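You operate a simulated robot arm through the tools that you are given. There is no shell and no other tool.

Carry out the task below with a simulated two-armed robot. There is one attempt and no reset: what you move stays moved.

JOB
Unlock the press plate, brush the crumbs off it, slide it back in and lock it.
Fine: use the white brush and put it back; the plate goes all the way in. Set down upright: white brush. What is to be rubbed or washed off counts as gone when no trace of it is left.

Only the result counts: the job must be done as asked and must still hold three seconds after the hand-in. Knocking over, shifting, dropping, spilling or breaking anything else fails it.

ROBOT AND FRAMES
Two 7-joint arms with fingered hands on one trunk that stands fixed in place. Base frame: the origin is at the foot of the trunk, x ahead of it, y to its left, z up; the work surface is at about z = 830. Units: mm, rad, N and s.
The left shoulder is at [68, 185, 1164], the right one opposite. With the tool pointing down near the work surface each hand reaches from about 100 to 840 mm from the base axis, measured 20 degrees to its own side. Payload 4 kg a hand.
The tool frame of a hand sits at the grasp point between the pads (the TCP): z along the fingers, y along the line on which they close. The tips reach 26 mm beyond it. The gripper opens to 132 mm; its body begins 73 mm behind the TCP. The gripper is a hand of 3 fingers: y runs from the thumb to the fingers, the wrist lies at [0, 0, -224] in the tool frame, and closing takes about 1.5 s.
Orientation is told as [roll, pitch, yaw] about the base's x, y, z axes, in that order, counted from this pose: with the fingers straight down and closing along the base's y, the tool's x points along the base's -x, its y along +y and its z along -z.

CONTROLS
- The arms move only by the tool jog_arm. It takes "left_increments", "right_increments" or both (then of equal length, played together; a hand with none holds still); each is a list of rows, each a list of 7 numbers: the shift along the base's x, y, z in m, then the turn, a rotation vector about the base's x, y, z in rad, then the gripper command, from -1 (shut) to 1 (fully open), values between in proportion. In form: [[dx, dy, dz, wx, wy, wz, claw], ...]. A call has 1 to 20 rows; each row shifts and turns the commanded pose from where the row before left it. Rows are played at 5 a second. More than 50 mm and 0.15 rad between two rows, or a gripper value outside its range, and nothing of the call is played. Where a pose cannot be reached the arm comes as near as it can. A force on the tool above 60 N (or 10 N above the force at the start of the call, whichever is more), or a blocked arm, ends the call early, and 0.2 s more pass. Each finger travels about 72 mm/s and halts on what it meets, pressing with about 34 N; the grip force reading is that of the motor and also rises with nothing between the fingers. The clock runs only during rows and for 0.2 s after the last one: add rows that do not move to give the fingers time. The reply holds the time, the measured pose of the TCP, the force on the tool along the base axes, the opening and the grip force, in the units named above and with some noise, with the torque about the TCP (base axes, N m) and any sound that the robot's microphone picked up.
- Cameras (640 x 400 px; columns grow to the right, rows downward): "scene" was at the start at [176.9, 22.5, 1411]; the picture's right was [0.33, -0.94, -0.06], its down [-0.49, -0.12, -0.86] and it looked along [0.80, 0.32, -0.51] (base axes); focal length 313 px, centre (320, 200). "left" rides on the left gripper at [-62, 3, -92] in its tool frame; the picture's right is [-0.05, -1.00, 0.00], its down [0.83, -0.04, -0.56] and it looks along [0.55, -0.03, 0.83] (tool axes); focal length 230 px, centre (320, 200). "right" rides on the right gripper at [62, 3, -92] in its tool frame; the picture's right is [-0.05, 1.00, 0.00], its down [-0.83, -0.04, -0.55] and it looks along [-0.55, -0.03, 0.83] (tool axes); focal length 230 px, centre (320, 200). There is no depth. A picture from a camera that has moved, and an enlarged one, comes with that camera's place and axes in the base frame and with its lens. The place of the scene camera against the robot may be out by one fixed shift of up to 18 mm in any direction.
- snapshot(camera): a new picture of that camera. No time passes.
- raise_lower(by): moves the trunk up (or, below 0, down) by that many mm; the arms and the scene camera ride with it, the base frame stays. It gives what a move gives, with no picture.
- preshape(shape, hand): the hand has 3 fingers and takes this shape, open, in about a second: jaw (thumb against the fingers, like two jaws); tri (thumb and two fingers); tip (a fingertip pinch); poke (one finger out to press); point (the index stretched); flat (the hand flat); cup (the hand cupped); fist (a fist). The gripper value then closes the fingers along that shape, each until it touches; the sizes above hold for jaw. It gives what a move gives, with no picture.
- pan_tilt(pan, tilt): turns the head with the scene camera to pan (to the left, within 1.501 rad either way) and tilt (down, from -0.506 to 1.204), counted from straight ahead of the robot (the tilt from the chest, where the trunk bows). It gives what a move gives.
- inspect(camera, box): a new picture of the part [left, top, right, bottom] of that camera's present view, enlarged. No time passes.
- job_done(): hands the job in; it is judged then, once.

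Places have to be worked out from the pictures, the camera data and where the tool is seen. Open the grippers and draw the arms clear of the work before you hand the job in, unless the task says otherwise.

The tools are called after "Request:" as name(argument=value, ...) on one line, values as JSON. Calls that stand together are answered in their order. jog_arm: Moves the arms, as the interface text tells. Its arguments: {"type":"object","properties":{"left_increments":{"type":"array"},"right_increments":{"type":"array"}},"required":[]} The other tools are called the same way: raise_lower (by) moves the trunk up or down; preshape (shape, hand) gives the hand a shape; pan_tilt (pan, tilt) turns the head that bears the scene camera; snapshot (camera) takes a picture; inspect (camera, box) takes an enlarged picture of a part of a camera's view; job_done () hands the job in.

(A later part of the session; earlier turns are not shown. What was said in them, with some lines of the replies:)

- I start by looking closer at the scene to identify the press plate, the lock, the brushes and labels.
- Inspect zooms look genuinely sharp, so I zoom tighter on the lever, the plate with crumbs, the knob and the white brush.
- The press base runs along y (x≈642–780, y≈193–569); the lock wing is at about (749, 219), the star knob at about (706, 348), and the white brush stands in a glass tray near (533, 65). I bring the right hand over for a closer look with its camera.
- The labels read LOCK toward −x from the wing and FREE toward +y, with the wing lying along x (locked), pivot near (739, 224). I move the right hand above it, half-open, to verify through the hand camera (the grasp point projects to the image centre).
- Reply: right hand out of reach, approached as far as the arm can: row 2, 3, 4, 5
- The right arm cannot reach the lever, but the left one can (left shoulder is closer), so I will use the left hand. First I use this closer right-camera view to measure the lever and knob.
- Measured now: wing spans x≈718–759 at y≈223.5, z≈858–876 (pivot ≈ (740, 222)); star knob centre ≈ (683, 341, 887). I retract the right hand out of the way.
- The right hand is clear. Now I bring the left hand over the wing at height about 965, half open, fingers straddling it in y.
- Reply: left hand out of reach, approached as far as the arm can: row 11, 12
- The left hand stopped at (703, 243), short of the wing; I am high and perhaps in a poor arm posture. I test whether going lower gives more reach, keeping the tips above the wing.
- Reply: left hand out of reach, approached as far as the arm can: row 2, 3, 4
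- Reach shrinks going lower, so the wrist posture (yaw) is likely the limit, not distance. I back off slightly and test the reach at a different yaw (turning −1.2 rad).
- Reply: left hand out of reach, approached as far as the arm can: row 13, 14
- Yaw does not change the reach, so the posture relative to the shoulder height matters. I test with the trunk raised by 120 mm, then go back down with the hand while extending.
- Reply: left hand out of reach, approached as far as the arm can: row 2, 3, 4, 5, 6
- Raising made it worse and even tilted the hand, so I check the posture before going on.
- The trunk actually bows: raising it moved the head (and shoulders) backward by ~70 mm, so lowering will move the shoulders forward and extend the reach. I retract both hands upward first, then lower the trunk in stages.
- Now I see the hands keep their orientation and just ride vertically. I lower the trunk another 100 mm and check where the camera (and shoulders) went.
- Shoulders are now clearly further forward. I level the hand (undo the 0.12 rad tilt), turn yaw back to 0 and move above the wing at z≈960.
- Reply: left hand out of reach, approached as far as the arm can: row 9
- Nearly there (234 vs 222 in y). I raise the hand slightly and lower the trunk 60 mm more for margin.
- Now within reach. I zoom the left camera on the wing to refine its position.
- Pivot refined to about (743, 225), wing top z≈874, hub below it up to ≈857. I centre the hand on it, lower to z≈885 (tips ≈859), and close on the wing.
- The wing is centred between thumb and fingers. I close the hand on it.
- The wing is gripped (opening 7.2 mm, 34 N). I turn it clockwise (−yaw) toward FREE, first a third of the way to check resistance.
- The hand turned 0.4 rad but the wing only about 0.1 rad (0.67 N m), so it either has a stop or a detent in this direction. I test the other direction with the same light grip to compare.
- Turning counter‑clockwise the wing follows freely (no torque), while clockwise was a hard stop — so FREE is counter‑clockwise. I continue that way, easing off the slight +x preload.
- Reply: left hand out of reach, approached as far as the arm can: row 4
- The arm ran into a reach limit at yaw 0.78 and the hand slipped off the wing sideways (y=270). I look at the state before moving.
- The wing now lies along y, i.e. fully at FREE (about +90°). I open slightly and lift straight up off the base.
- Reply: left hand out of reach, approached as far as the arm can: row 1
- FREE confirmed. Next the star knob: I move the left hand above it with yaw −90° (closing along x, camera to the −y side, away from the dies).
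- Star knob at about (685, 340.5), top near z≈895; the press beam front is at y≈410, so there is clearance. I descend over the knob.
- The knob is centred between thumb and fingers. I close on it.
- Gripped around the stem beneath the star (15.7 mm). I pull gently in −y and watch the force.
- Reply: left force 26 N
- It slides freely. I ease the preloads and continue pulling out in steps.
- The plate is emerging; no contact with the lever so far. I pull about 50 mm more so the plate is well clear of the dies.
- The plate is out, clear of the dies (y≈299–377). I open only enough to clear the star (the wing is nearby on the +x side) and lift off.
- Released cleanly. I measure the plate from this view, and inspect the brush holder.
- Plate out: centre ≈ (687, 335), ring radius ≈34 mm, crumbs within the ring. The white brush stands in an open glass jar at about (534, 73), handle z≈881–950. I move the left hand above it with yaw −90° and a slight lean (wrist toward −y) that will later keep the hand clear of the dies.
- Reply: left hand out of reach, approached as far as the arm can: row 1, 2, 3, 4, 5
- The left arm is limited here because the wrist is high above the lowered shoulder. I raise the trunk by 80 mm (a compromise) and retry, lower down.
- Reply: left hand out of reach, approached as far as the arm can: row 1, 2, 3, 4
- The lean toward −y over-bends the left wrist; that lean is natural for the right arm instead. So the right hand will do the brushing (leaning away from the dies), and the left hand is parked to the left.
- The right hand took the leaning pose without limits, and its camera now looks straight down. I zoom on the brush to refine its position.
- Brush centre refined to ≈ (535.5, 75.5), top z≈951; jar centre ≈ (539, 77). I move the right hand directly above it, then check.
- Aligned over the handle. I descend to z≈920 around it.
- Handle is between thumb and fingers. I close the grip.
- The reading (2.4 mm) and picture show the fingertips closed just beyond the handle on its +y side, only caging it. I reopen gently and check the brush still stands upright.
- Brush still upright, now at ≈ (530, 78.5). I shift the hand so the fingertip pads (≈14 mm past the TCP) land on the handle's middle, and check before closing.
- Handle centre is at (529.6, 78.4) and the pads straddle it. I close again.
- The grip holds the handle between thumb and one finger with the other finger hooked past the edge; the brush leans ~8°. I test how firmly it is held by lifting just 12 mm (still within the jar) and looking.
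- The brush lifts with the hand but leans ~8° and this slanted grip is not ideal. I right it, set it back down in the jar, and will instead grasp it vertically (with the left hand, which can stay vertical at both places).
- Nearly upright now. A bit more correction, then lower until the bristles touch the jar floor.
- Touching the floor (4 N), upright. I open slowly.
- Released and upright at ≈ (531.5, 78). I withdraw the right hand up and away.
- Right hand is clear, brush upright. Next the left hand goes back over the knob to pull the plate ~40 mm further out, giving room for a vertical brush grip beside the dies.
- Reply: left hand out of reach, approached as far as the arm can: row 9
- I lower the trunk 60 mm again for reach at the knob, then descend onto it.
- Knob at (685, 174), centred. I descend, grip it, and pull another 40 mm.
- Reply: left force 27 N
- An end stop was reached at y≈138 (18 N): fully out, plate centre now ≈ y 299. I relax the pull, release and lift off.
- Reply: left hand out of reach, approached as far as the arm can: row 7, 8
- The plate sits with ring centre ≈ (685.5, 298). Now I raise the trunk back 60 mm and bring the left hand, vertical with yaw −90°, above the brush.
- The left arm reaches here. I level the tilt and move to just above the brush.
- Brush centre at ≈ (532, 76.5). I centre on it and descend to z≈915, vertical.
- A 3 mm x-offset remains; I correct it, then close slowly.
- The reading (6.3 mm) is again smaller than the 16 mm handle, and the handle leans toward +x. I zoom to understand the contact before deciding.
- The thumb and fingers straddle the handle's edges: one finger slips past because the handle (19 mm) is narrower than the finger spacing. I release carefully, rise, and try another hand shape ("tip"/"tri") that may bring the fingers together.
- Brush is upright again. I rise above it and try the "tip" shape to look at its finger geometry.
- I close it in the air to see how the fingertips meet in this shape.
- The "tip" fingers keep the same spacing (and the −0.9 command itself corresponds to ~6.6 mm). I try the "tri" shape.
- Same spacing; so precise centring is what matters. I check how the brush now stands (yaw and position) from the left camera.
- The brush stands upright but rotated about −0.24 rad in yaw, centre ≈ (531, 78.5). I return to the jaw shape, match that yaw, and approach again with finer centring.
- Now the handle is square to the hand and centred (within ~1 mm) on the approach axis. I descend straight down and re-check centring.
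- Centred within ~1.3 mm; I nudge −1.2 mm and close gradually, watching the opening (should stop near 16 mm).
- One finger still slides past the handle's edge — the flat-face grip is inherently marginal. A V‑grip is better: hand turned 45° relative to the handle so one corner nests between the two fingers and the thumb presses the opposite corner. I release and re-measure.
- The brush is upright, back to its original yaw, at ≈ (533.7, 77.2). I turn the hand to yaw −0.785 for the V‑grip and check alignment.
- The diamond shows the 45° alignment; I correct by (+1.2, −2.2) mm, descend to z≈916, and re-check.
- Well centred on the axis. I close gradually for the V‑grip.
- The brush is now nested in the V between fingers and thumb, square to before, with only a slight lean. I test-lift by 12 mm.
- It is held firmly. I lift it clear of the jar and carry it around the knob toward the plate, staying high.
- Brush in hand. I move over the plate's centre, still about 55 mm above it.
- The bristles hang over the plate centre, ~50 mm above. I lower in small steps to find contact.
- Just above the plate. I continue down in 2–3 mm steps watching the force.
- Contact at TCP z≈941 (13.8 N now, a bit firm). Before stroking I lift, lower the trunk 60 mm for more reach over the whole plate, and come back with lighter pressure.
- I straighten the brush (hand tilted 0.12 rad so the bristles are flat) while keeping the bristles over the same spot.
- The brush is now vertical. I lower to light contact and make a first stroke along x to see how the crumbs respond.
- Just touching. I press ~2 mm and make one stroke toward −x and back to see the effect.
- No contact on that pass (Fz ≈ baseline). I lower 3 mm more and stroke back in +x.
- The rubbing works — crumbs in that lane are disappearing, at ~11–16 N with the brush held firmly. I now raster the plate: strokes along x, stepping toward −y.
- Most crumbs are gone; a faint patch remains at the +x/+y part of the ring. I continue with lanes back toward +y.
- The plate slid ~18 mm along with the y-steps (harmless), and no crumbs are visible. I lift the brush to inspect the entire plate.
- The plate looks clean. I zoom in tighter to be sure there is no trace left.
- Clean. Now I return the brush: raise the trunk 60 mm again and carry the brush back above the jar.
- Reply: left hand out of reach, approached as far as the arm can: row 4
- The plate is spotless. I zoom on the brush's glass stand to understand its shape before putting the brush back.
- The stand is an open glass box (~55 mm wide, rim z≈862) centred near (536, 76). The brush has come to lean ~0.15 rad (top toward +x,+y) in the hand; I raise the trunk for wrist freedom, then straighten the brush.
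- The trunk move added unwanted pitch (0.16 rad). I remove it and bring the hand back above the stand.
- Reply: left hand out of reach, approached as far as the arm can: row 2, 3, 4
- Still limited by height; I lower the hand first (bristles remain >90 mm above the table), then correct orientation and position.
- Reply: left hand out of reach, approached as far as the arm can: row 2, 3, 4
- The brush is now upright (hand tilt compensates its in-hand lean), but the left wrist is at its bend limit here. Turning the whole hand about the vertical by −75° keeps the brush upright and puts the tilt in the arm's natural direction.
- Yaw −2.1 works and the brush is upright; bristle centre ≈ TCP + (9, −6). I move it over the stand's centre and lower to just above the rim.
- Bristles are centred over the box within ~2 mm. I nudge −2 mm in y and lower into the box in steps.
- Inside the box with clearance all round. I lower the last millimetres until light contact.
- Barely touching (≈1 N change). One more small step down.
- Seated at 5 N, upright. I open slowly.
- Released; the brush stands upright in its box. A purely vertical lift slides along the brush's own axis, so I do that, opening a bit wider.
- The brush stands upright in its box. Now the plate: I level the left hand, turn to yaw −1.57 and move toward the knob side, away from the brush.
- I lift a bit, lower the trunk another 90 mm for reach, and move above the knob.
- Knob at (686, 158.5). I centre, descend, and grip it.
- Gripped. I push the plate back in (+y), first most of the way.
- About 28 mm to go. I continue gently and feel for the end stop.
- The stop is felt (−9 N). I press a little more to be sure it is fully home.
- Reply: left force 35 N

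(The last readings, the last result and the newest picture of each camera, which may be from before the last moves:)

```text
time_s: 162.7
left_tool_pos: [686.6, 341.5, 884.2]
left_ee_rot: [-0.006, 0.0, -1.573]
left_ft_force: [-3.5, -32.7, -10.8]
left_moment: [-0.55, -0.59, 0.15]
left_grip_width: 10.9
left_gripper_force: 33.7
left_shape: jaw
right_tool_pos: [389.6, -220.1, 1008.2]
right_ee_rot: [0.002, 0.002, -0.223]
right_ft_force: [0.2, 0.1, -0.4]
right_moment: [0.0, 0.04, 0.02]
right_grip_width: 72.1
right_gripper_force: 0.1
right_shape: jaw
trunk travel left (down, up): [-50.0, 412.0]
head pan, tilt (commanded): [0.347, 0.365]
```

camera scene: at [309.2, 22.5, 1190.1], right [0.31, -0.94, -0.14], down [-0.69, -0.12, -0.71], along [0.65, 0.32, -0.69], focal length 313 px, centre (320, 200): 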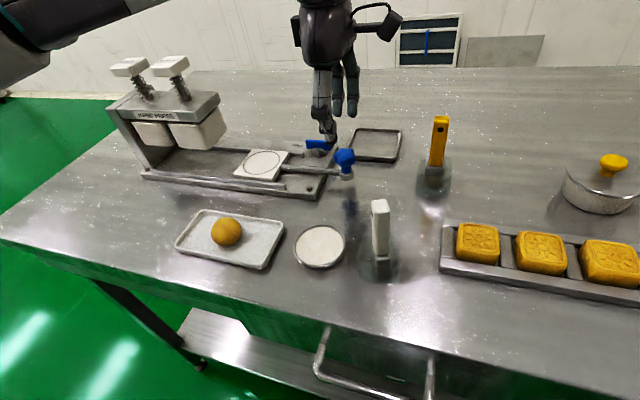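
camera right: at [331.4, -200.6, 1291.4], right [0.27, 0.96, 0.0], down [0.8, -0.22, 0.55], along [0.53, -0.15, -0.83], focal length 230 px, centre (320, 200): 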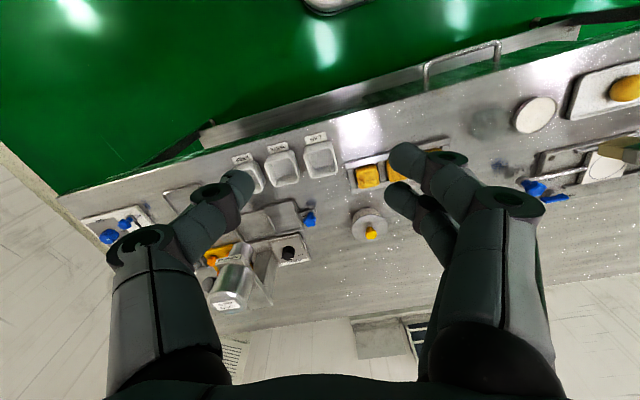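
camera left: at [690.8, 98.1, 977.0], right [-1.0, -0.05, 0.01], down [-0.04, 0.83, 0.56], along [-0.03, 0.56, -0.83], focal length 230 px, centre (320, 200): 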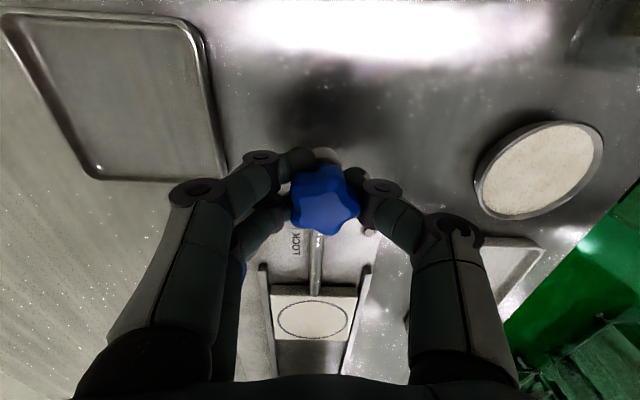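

Fully in (−33 N, no further motion). I relax the push slightly, release, and lift straight up.

Request:
jog_arm(left_increments=[[0, -0.003, 0, 0, 0, 0, -0.9], [0, 0, 0, 0, 0, 0, -0.7], [0, 0, 0, 0, 0, 0, -0.3], [0, 0, 0, 0, 0, 0, -0.15], [0, 0, 0, 0, 0, 0, -0.1], [0, 0, 0, 0, 0, 0, -0.1], [0, 0, 0.015, 0, 0, 0, -0.1], [0, 0, 0.025, 0, 0, 0, -0.1], [0, 0, 0.025, 0, 0, 0, -0.1], [0, 0, 0.02, 0, 0, 0, -0.1], [0, 0, 0, 0, 0, 0, -0.1]])

Request:
inspect(camera="scene", box=[100, 30, 360, 210])

Request:
snapshot(camera="left")

```text
time_s: 165.1
left_tool_pos: [685.9, 343.7, 969.9]
left_ee_rot: [-0.003, 0.001, -1.571]
left_ft_force: [0.1, 0.2, -0.7]
left_moment: [-0.01, 0.02, -0.03]
left_grip_width: 58.8
left_gripper_force: 0.1
left_shape: jaw
right_tool_pos: [389.5, -218.4, 1010.3]
right_ee_rot: [0.0, 0.001, -0.221]
right_ft_force: [-0.2, 0.0, -0.2]
right_moment: [-0.02, 0.01, 0.0]
right_grip_width: 72.1
right_gripper_force: 0.1
right_shape: jaw
trunk travel left (down, up): [-50.0, 412.0]
head pan, tilt (commanded): [0.347, 0.365]
```

```text
2.22 times, centred on (230, 120) of scene
camera zoom: at [311.0, 22.5, 1189.2], right [0.31, -0.94, -0.14], down [-0.69, -0.12, -0.71], along [0.65, 0.32, -0.69], focal length 696 px, centre (520, 378)
```

zoom: 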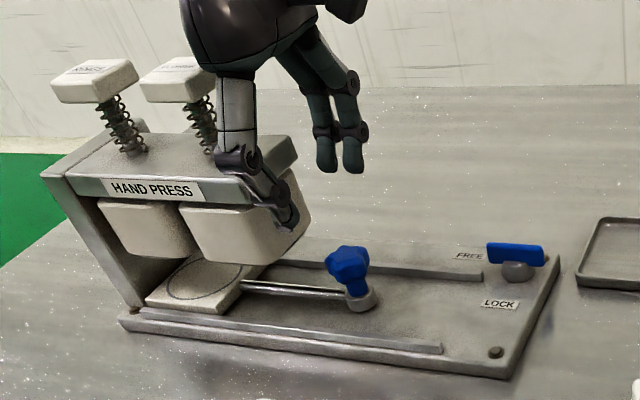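

```text
taken
camera left: at [690.0, 283.9, 1061.9], right [-1.0, -0.05, 0.0], down [-0.04, 0.83, 0.56], along [-0.03, 0.56, -0.83], focal length 230 px, centre (320, 200)
```

left: 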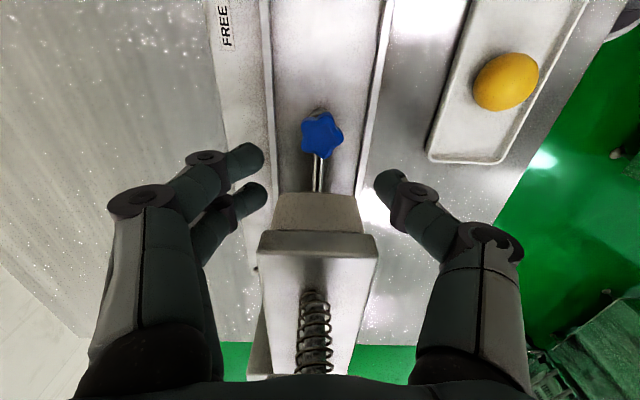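

The plate is fully in. Now the lock: I lower the trunk 30 mm more for reach, move above the wing and test in free air whether the wrist can turn from −1.57 to −3.14.

Request:
raise_lower(by=-30)

Request:
jog_arm(left_increments=[[0.01, -0.03, 0.005, 0, 0, 0, -0.1], [0.015, -0.03, 0.005, 0, 0, 0, -0.1], [0.016, -0.03, 0, 0, 0, 0, -0.1], [0.016, -0.029, 0, 0, 0, 0, -0.1], [0, 0, 0, 0, 0, 0, -0.1]])

Request:
snapshot(camera="left")

```text
time_s: 165.8
left_tool_pos: [684.7, 343.3, 942.9]
left_ee_rot: [0.001, 0.001, -1.573]
left_ft_force: [-1.0, -0.3, 1.0]
left_moment: [-0.03, -0.02, -0.02]
left_grip_width: 58.9
left_gripper_force: 0.0
left_shape: jaw
right_tool_pos: [388.2, -218.6, 981.4]
right_ee_rot: [0.002, -0.005, -0.221]
right_ft_force: [-0.6, 0.5, -0.2]
right_moment: [-0.01, -0.02, 0.01]
right_grip_width: 72.3
right_gripper_force: 0.0
right_shape: jaw
trunk travel left (down, up): [-20.0, 442.0]
head pan, tilt (commanded): [0.347, 0.365]
```

```text
time_s: 167.0
left_tool_pos: [741.9, 225.6, 952.0]
left_ee_rot: [-0.002, 0.001, -1.57]
left_ft_force: [0.0, 0.0, 0.0]
left_moment: [0.02, 0.01, 0.0]
left_grip_width: 58.9
left_gripper_force: 0.0
left_shape: jaw
right_tool_pos: [390.3, -217.5, 979.4]
right_ee_rot: [0.0, 0.0, -0.22]
right_ft_force: [-0.2, 0.1, 0.1]
right_moment: [0.01, 0.02, 0.0]
right_grip_width: 71.7
right_gripper_force: 0.1
right_shape: jaw
trunk travel left (down, up): [-20.0, 442.0]
head pan, tilt (commanded): [0.347, 0.365]
```

```text
taken
camera left: at [745.7, 165.0, 1043.4], right [-1.0, -0.05, 0.0], down [-0.04, 0.83, 0.56], along [-0.03, 0.56, -0.83], focal length 230 px, centre (320, 200)
```

left: 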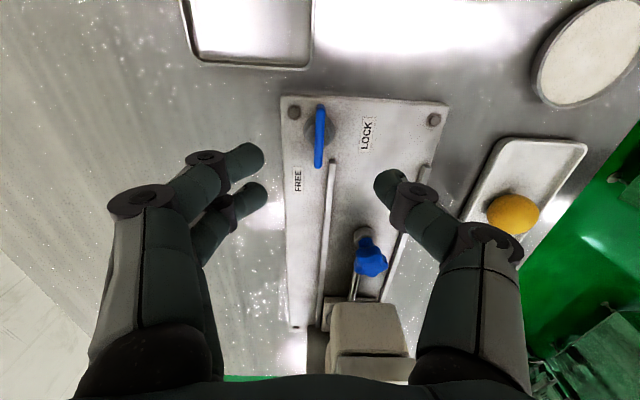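

Request:
inspect(camera="left", box=[270, 85, 370, 185])

Request:
jog_arm(left_increments=[[0, 0, 0, 0, 0, -0.15, -0.1], [0, 0, 0, 0, 0, -0.15, -0.1], [0, 0, 0, 0, 0, -0.15, -0.1], [0, 0, 0, 0, 0, -0.15, -0.1], [0, 0, 0, 0, 0, -0.15, -0.1], [0, 0, 0, 0, 0, -0.15, -0.1], [0, 0, 0, 0, 0, -0.15, -0.1], [0, 0, 0, 0, 0, -0.15, -0.1], [0, 0, 0, 0, 0, -0.15, -0.1], [0, 0, 0, 0, 0, -0.15, -0.1], [0, 0, 0, 0, 0, -0.1, -0.1], [0, 0, 0, 0, 0, 0, -0.1]])

```text
4.00 times, centred on (320, 135) of left
camera zoom: at [745.7, 165.0, 1043.4], right [-1.0, -0.05, 0.0], down [-0.04, 0.83, 0.56], along [-0.03, 0.56, -0.83], focal length 920 px, centre (320, 460)
```

zoom: 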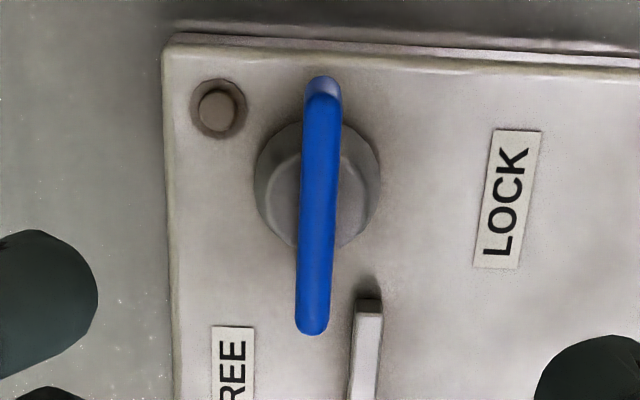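

```text
time_s: 169.6
left_tool_pos: [742.7, 224.5, 950.1]
left_ee_rot: [-0.003, 0.003, 3.112]
left_ft_force: [0.1, 0.2, 0.2]
left_moment: [-0.02, 0.0, 0.05]
left_grip_width: 59.0
left_gripper_force: 0.1
left_shape: jaw
right_tool_pos: [390.4, -217.9, 978.6]
right_ee_rot: [0.002, -0.002, -0.223]
right_ft_force: [0.6, -0.8, -0.5]
right_moment: [0.02, -0.03, -0.03]
right_grip_width: 71.9
right_gripper_force: 0.0
right_shape: jaw
trunk travel left (down, up): [-20.0, 442.0]
head pan, tilt (commanded): [0.347, 0.365]
```

The wrist turns freely to −3.17, so the lock turn can be done in one grip. I turn back to −1.57, centred on the wing pivot (743, 224), and descend.

Request:
jog_arm(left_increments=[[0, 0, 0, 0, 0, 0.15, -0.1], [0, 0, 0, 0, 0, 0.15, -0.1], [0, 0, 0, 0, 0, 0.15, -0.1], [0, 0, 0, 0, 0, 0.15, -0.1], [0, 0, 0, 0, 0, 0.15, -0.1], [0, 0, 0, 0, 0, 0.15, -0.1], [0, 0, 0, 0, 0, 0.15, -0.1], [0, 0, 0, 0, 0, 0.15, -0.1], [0, 0, 0, 0, 0, 0.15, -0.1], [0, 0, 0, 0, 0, 0.15, -0.1], [0, 0, 0, 0, 0, 0.1, -0.1], [0.0005, -0.0005, -0.025, 0, 0, 0, -0.2], [0, 0, -0.025, 0, 0, 0, -0.2], [0, 0, -0.014, 0, 0, 0, -0.2], [0, 0, 0, 0, 0, 0, -0.2]])

Request:
inspect(camera="left", box=[240, 100, 400, 240])

Request:
inspect(camera="scene", box=[270, 80, 370, 160])

```text
time_s: 172.8
left_tool_pos: [743.7, 224.2, 885.3]
left_ee_rot: [-0.003, 0.001, -1.572]
left_ft_force: [0.0, 0.4, 0.1]
left_moment: [0.02, 0.01, 0.0]
left_grip_width: 53.2
left_gripper_force: 0.1
left_shape: jaw
right_tool_pos: [389.7, -218.1, 979.1]
right_ee_rot: [0.001, 0.001, -0.221]
right_ft_force: [-1.5, -0.2, -0.4]
right_moment: [0.0, 0.03, 0.0]
right_grip_width: 72.0
right_gripper_force: 0.0
right_shape: jaw
trunk travel left (down, up): [-20.0, 442.0]
head pan, tilt (commanded): [0.347, 0.365]
```

```text
2.86 times, centred on (320, 170) of left
camera zoom: at [747.7, 163.8, 977.1], right [-1.0, -0.05, 0.0], down [-0.04, 0.83, 0.56], along [-0.03, 0.56, -0.83], focal length 657 px, centre (320, 286)
```

zoom: 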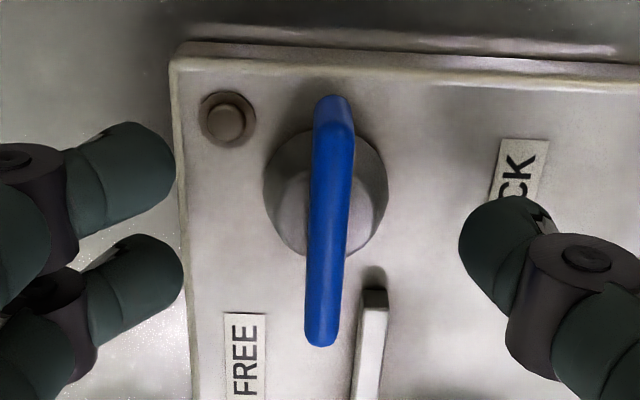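

```text
5.00 times, centred on (320, 120) of scene
camera zoom: at [341.4, 22.3, 1137.1], right [0.3, -0.94, -0.16], down [-0.74, -0.12, -0.66], along [0.6, 0.32, -0.73], focal length 1566 px, centre (320, 600)
```

zoom: 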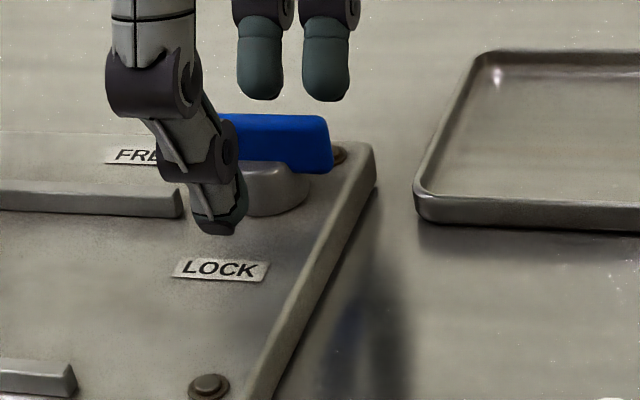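

The wing is centred between thumb and fingers. I close on it.

Request:
jog_arm(left_increments=[[0, 0, 0, 0, 0, 0, -0.6], [0, 0, 0, 0, 0, 0, -0.98], [0, 0, 0, 0, 0, 0, -0.98], [0, 0, 0, 0, 0, 0, -0.98], [0, 0, 0, 0, 0, 0, -0.98], [0, 0, 0, 0, 0, 0, -0.98]])

Request:
jog_arm(left_increments=[[0, 0, 0, 0, 0, -0.12, -0.98], [0, 0, 0, 0, 0, -0.12, -0.98], [0, 0, 0, 0, 0, -0.12, -0.98], [0, 0, 0, 0, 0, -0.12, -0.98], [0, 0, 0, 0, 0, 0, -0.98]])

Request:
inspect(camera="left", box=[240, 100, 400, 240])

Request:
inspect(camera="scene", box=[270, 80, 370, 160])

```text
time_s: 174.2
left_tool_pos: [743.0, 223.1, 885.7]
left_ee_rot: [-0.001, 0.002, -1.571]
left_ft_force: [7.0, 1.0, 8.2]
left_moment: [0.03, -0.24, -0.04]
left_grip_width: 9.1
left_gripper_force: 34.0
left_shape: jaw
right_tool_pos: [390.3, -218.5, 979.6]
right_ee_rot: [-0.001, 0.0, -0.221]
right_ft_force: [0.1, -0.5, 0.9]
right_moment: [0.0, 0.02, -0.04]
right_grip_width: 72.1
right_gripper_force: 0.0
right_shape: jaw
trunk travel left (down, up): [-20.0, 442.0]
head pan, tilt (commanded): [0.347, 0.365]
```

```text
time_s: 175.4
left_tool_pos: [743.2, 222.6, 886.0]
left_ee_rot: [-0.003, 0.003, -2.053]
left_ft_force: [11.2, -2.4, 11.3]
left_moment: [-0.11, -0.38, 0.02]
left_grip_width: 9.0
left_gripper_force: 33.9
left_shape: jaw
right_tool_pos: [390.4, -217.6, 980.3]
right_ee_rot: [0.001, 0.0, -0.221]
right_ft_force: [-0.3, -0.4, -0.4]
right_moment: [0.01, 0.01, 0.0]
right_grip_width: 72.0
right_gripper_force: 0.0
right_shape: jaw
trunk travel left (down, up): [-20.0, 442.0]
head pan, tilt (commanded): [0.347, 0.365]
```

```text
2.86 times, centred on (320, 170) of left
camera zoom: at [718.6, 168.3, 978.3], right [-0.91, 0.42, 0.0], down [0.35, 0.75, 0.56], along [0.23, 0.51, -0.83], focal length 657 px, centre (320, 286)
```

zoom: 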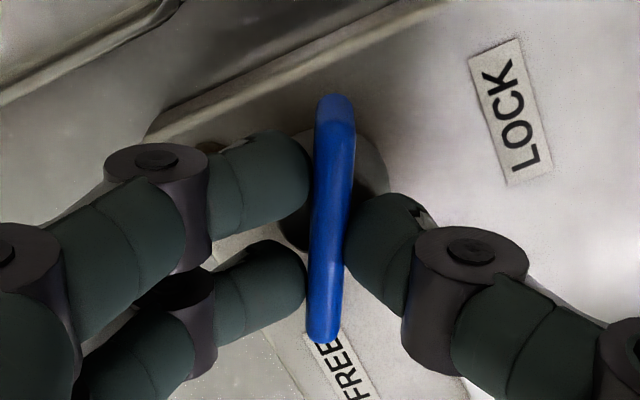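

```text
5.00 times, centred on (320, 120) of scene
camera zoom: at [341.3, 21.7, 1137.2], right [0.3, -0.94, -0.16], down [-0.74, -0.12, -0.66], along [0.6, 0.32, -0.73], focal length 1566 px, centre (320, 600)
```

zoom: 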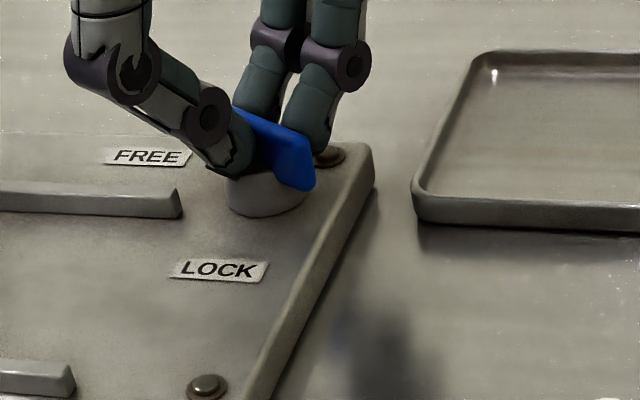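

The wing follows the hand with no resistance. I continue turning clockwise.

Request:
jog_arm(left_increments=[[-0.0005, 0, 0, 0, 0, -0.12, -0.98], [0, 0, 0, 0, 0, -0.12, -0.98], [0, 0, 0, 0, 0, -0.12, -0.98], [0, 0, 0, 0, 0, -0.12, -0.98], [0, 0, 0, 0, 0, -0.12, -0.98], [0, 0, 0, 0, 0, 0, -0.98]])

Request:
inspect(camera="left", box=[240, 100, 400, 240])

Request:
inspect(camera="scene", box=[270, 80, 370, 160])

```text
time_s: 176.8
left_tool_pos: [742.5, 222.2, 885.7]
left_ee_rot: [-0.004, 0.002, -2.655]
left_ft_force: [9.9, -7.7, 12.3]
left_moment: [-0.31, -0.35, 0.02]
left_grip_width: 8.7
left_gripper_force: 33.5
left_shape: jaw
right_tool_pos: [388.8, -218.8, 977.9]
right_ee_rot: [0.002, -0.001, -0.222]
right_ft_force: [0.2, 0.2, 0.8]
right_moment: [0.03, 0.01, 0.01]
right_grip_width: 72.0
right_gripper_force: 0.1
right_shape: jaw
trunk travel left (down, up): [-20.0, 442.0]
head pan, tilt (commanded): [0.347, 0.365]
```

```text
2.86 times, centred on (320, 170) of left
camera zoom: at [690.8, 191.9, 978.4], right [-0.51, 0.86, 0.0], down [0.71, 0.43, 0.56], along [0.48, 0.29, -0.83], focal length 657 px, centre (320, 286)
```

zoom: 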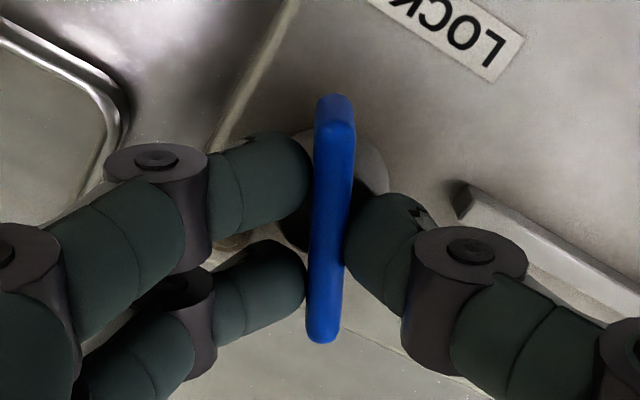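

```text
5.00 times, centred on (320, 120) of scene
camera zoom: at [341.3, 21.1, 1137.1], right [0.3, -0.94, -0.16], down [-0.74, -0.12, -0.66], along [0.6, 0.32, -0.73], focal length 1566 px, centre (320, 600)
```

zoom: 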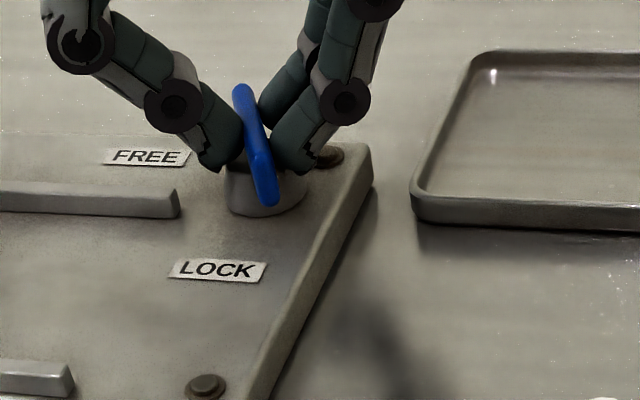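

Still following exactly. I finish the turn to −3.14.

Request:
jog_arm(left_increments=[[0, 0, 0, 0, 0, -0.12, -0.98], [0, 0, 0, 0, 0, -0.12, -0.98], [0, 0, 0, 0, 0, -0.12, -0.98], [0, 0, 0, 0, 0, -0.12, -0.98], [0, 0, 0, 0, 0, 0, -0.98]])

Request:
inspect(camera="left", box=[240, 100, 400, 240])

Request:
inspect(camera="scene", box=[270, 80, 370, 160])

```text
time_s: 178.0
left_tool_pos: [742.1, 223.2, 885.5]
left_ee_rot: [-0.003, 0.002, -3.134]
left_ft_force: [0.9, -10.5, 8.0]
left_moment: [-0.43, -0.05, -0.05]
left_grip_width: 8.5
left_gripper_force: 33.8
left_shape: jaw
right_tool_pos: [390.0, -219.8, 979.3]
right_ee_rot: [0.001, 0.002, -0.222]
right_ft_force: [-0.2, 0.3, 0.9]
right_moment: [-0.02, 0.03, -0.01]
right_grip_width: 72.3
right_gripper_force: 0.1
right_shape: jaw
trunk travel left (down, up): [-20.0, 442.0]
head pan, tilt (commanded): [0.347, 0.365]
```

```text
2.86 times, centred on (320, 170) of left
camera zoom: at [681.3, 219.7, 978.4], right [-0.06, 1.0, 0.0], down [0.83, 0.05, 0.56], along [0.56, 0.04, -0.83], focal length 657 px, centre (320, 286)
```

zoom: 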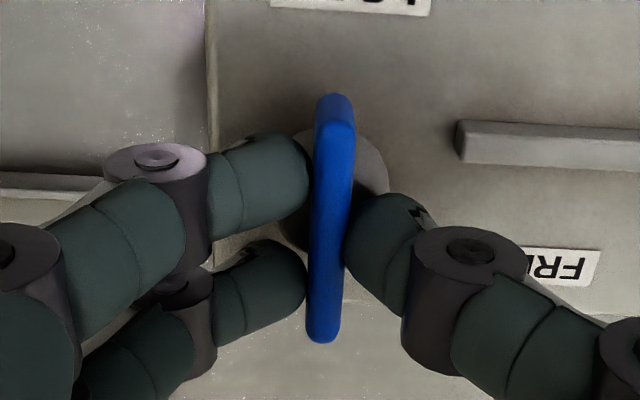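

```text
5.00 times, centred on (320, 120) of scene
camera zoom: at [340.5, 20.9, 1137.3], right [0.3, -0.94, -0.16], down [-0.74, -0.12, -0.66], along [0.6, 0.32, -0.73], focal length 1566 px, centre (320, 600)
```

zoom: 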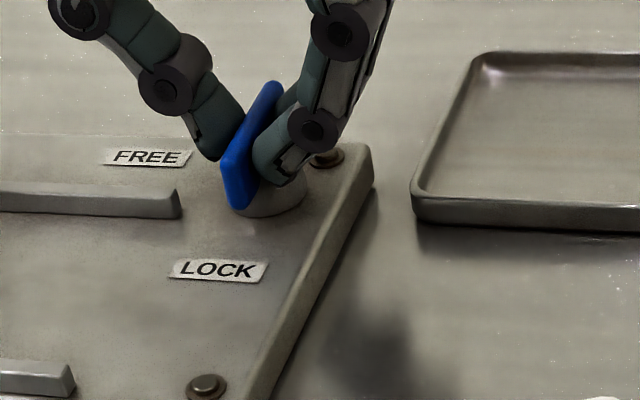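

The wing lies along x, pointing at LOCK. I turn a touch further to feel the stop.

Request:
jog_arm(left_increments=[[0, 0, 0, 0, 0, -0.06, -0.98], [0, 0, 0, 0, 0, -0.06, -0.98], [0, 0, 0, 0, 0, -0.05, -0.98], [0, 0, 0, 0, 0, 0, -0.98]])

Request:
inspect(camera="left", box=[240, 100, 400, 240])

```text
time_s: 179.0
left_tool_pos: [744.2, 222.2, 886.5]
left_ee_rot: [-0.004, 0.0, 2.98]
left_ft_force: [3.9, -10.8, 8.5]
left_moment: [-0.41, -0.08, 0.24]
left_grip_width: 8.4
left_gripper_force: 34.2
left_shape: jaw
right_tool_pos: [390.6, -218.9, 979.8]
right_ee_rot: [0.002, -0.001, -0.222]
right_ft_force: [0.4, -0.5, -0.1]
right_moment: [-0.02, 0.02, -0.02]
right_grip_width: 72.1
right_gripper_force: 0.0
right_shape: jaw
trunk travel left (down, up): [-20.0, 442.0]
head pan, tilt (commanded): [0.347, 0.365]
```

```text
2.86 times, centred on (320, 170) of left
camera zoom: at [682.4, 230.4, 978.6], right [0.11, 0.99, 0.0], down [0.83, -0.09, 0.56], along [0.55, -0.06, -0.83], focal length 657 px, centre (320, 286)
```

zoom: 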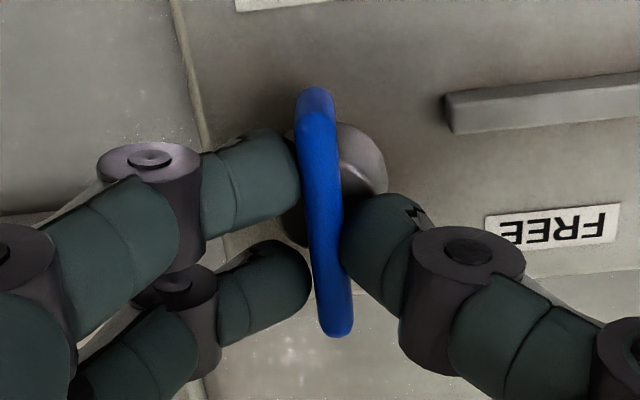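

Torque rises to 0.24 N m and the wing no longer follows: it is at the LOCK stop. I open without turning back, and lift.

Request:
jog_arm(left_increments=[[0, 0, 0, 0, 0, 0, -0.8], [0, 0, 0, 0, 0, 0, -0.6], [0, 0, 0, 0, 0, 0, -0.4], [0, 0, 0, 0, 0, 0, -0.2], [0, 0, 0, 0, 0, 0, -0.2], [0, 0, 0.015, 0, 0, 0, -0.2], [0, 0, 0.025, 0, 0, 0, -0.2], [0, 0, 0.03, 0, 0, 0, -0.2], [0, 0, 0, 0, 0, 0, -0.2]])

Request:
inspect(camera="left", box=[240, 60, 400, 220])

Request:
inspect(camera="scene", box=[270, 80, 370, 160])

```text
time_s: 181.0
left_tool_pos: [742.7, 223.6, 956.1]
left_ee_rot: [-0.003, 0.002, 2.982]
left_ft_force: [-0.2, 0.5, 0.3]
left_moment: [0.0, 0.04, 0.01]
left_grip_width: 52.3
left_gripper_force: 0.1
left_shape: jaw
right_tool_pos: [389.7, -218.0, 979.3]
right_ee_rot: [0.0, 0.0, -0.222]
right_ft_force: [0.0, 0.2, 0.4]
right_moment: [-0.02, -0.01, 0.02]
right_grip_width: 71.9
right_gripper_force: 0.1
right_shape: jaw
trunk travel left (down, up): [-20.0, 442.0]
head pan, tilt (commanded): [0.347, 0.365]
```

```text
2.50 times, centred on (320, 140) of left
camera zoom: at [681.8, 231.5, 1048.1], right [0.11, 0.99, 0.0], down [0.83, -0.09, 0.56], along [0.55, -0.06, -0.83], focal length 575 px, centre (320, 350)
```

zoom: 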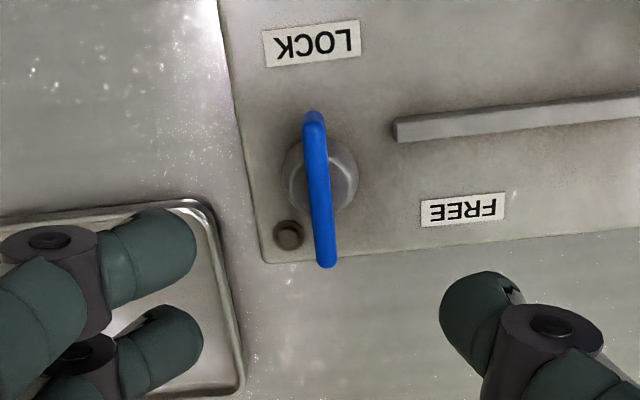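

```text
5.00 times, centred on (320, 120) of scene
camera zoom: at [341.6, 22.3, 1136.9], right [0.3, -0.94, -0.16], down [-0.74, -0.12, -0.66], along [0.6, 0.32, -0.73], focal length 1566 px, centre (320, 600)
```

zoom: 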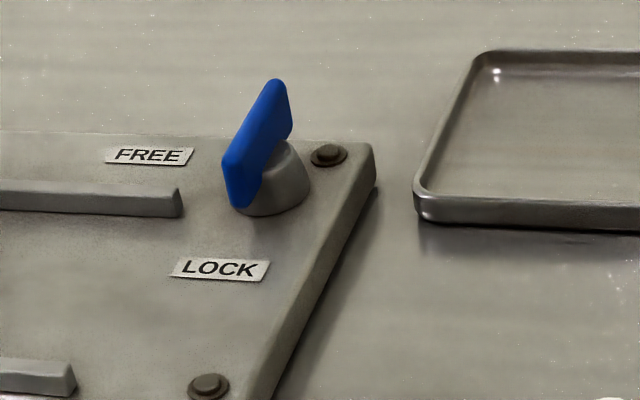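

Locked: the wing lies along x (angle ≈ −0.03 rad) at LOCK. I withdraw the left hand up and away from the work.

Request:
jog_arm(left_increments=[[-0.01, 0, 0.03, 0, 0, 0.1, 0.2], [-0.03, 0, 0.02, 0, 0, 0.15, 0.5], [-0.035, 0, 0.01, 0, 0, 0.15, 0.8], [-0.035, 0.005, 0.01, 0, 0, 0.15, 1], [-0.035, 0.01, 0, 0, 0, 0.15, 1], [-0.035, 0.015, 0, 0, 0, 0.15, 1], [-0.03, 0.03, 0, 0, 0, 0.15, 1], [-0.02, 0.035, 0, 0, 0, 0.15, 1], [-0.01, 0.04, 0, 0, 0, 0.15, 1], [0, 0.04, 0, 0, 0, 0.15, 1], [0, 0.03, 0, 0, 0, 0.15, 1], [0, 0, 0, 0, 0, 0.15, 1]], right_increments=[[0, 0, 0, 0, 0, 0, 0.5], [0, 0, 0, 0, 0, 0, 0.8], [0, 0, 0, 0, 0, 0, 1], [0, 0, 0, 0, 0, 0, 1], [0, 0, 0, 0, 0, 0, 1], [0, 0, 0, 0, 0, 0, 1], [0, 0, 0, 0, 0, 0, 1], [0, 0, 0, 0, 0, 0, 1], [0, 0, 0, 0, 0, 0, 1], [0, 0, 0, 0, 0, 0, 1], [0, 0, 0, 0, 0, 0, 1], [0, 0, 0, 0, 0, 0, 1]])

Request:
raise_lower(by=150)

Request:
snapshot(camera="scene")

```text
time_s: 183.6
left_tool_pos: [502.9, 429.9, 1026.6]
left_ee_rot: [-0.001, 0.001, -1.548]
left_ft_force: [0.1, -0.8, -0.1]
left_moment: [0.01, 0.02, -0.02]
left_grip_width: 131.9
left_gripper_force: 0.2
left_shape: jaw
right_tool_pos: [390.7, -219.7, 979.6]
right_ee_rot: [0.001, 0.0, -0.221]
right_ft_force: [-1.2, -0.2, 0.6]
right_moment: [-0.01, -0.01, 0.02]
right_grip_width: 132.1
right_gripper_force: 0.1
right_shape: jaw
trunk travel left (down, up): [-20.0, 442.0]
head pan, tilt (commanded): [0.347, 0.365]
```

```text
time_s: 185.4
left_tool_pos: [503.6, 428.8, 1174.9]
left_ee_rot: [-0.005, 0.003, -1.552]
left_ft_force: [0.1, 0.1, 0.6]
left_moment: [-0.02, 0.04, -0.01]
left_grip_width: 131.9
left_gripper_force: 0.1
left_shape: jaw
right_tool_pos: [390.7, -218.4, 1129.0]
right_ee_rot: [0.001, 0.002, -0.223]
right_ft_force: [0.0, -1.7, 0.5]
right_moment: [-0.02, -0.01, -0.01]
right_grip_width: 131.9
right_gripper_force: 0.1
right_shape: jaw
trunk travel left (down, up): [-170.0, 292.0]
head pan, tilt (commanded): [0.347, 0.365]
```

```text
taken
camera scene: at [200.9, 22.5, 1371.5], right [0.33, -0.94, -0.07], down [-0.53, -0.12, -0.84], along [0.78, 0.32, -0.54], focal length 313 px, centre (320, 200)
```

scene: 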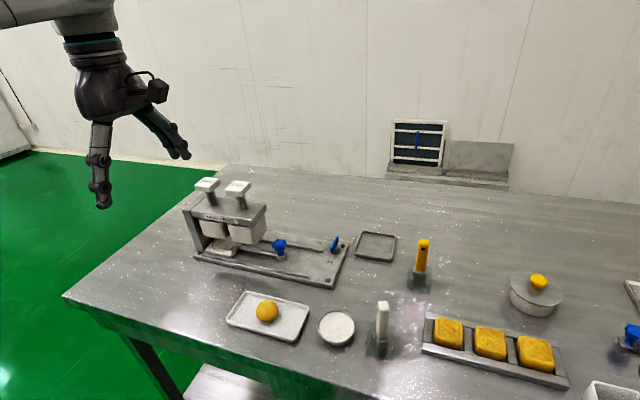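

I inspect the final state closely: plate position and cleanliness, lock, knob, and the brush.

Request:
inspect(camera="scene", box=[180, 170, 360, 290])

Request:
inspect(camera="scene", box=[195, 230, 299, 295])

Request:
inspect(camera="scene", box=[345, 290, 425, 365])

Request:
snapshot(camera="left")

```text
3.33 times, centred on (270, 230) of scene
camera zoom: at [200.9, 22.5, 1371.5], right [0.33, -0.94, -0.07], down [-0.53, -0.12, -0.84], along [0.78, 0.32, -0.54], focal length 1044 px, centre (487, 100)
```

zoom: 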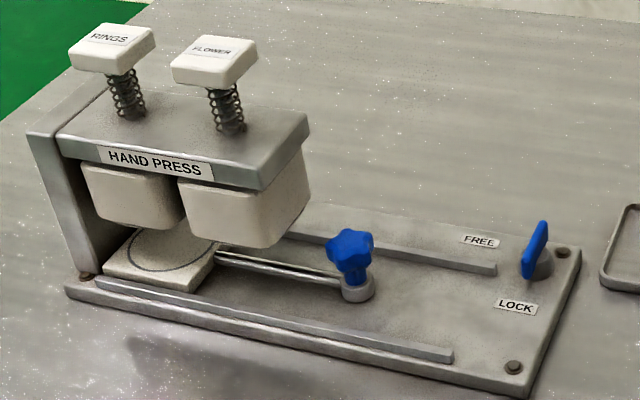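

```text
6.15 times, centred on (247, 262) of scene
camera zoom: at [200.9, 22.5, 1371.5], right [0.33, -0.94, -0.07], down [-0.53, -0.12, -0.84], along [0.78, 0.32, -0.54], focal length 1927 px, centre (769, -185)
```

zoom: 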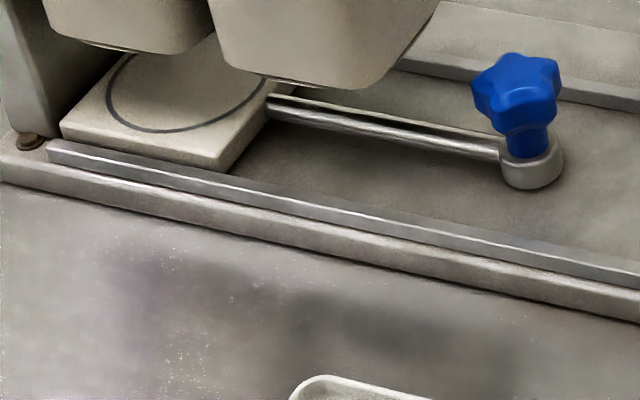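

```text
5.33 times, centred on (385, 328) of scene
camera zoom: at [200.9, 22.5, 1371.5], right [0.33, -0.94, -0.07], down [-0.53, -0.12, -0.84], along [0.78, 0.32, -0.54], focal length 1670 px, centre (-27, -480)
```

zoom: 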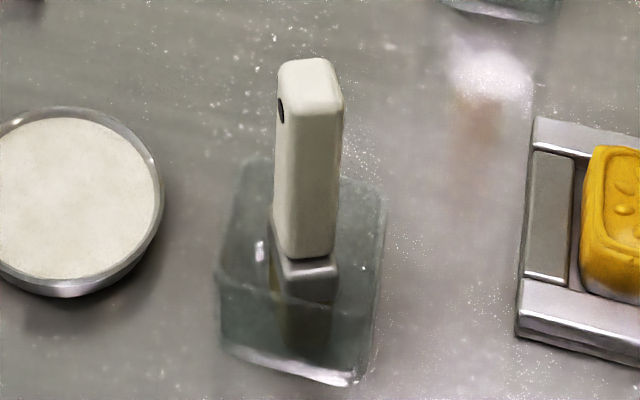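

```text
taken
camera left: at [509.3, 368.9, 1267.0], right [-1.0, -0.07, 0.0], down [-0.06, 0.83, 0.56], along [-0.04, 0.56, -0.83], focal length 230 px, centre (320, 200)
```

left: 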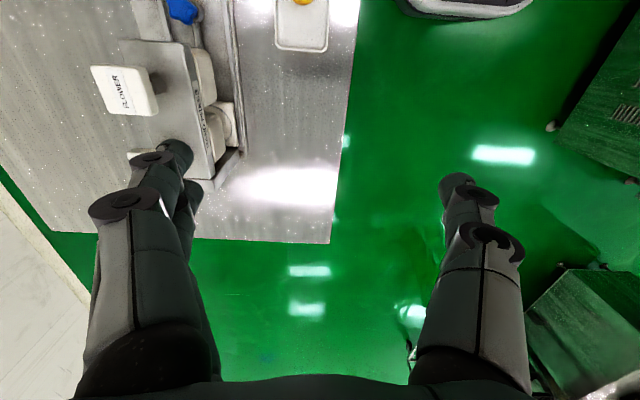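

Everything checks out: the plate is clean, fully in and locked; the white brush stands upright in its glass box; both hands are open and clear. I hand the job in.

Request:
job_done()

```text
The job is handed in.
```

The press plate job is done and handed in. The result has not come back yet.

- **Plate:** I unlocked it, pulled it out and brushed it. It showed no crumbs when I inspected it before sliding it back. I then pushed it in until it hit the end stop (about 33 N, no further movement).
- **Lock:** I turned the blue wing back to LOCK until it hit its stop.
- **White brush:** It stands upright in its glass box, within about 5 mm of where it started. It is turned roughly 75° from its original facing, because the arm could only set it down at that angle.
- **Everything else:** I saw nothing else moved, tipped or spilled. Both grippers are open and the arms are clear.
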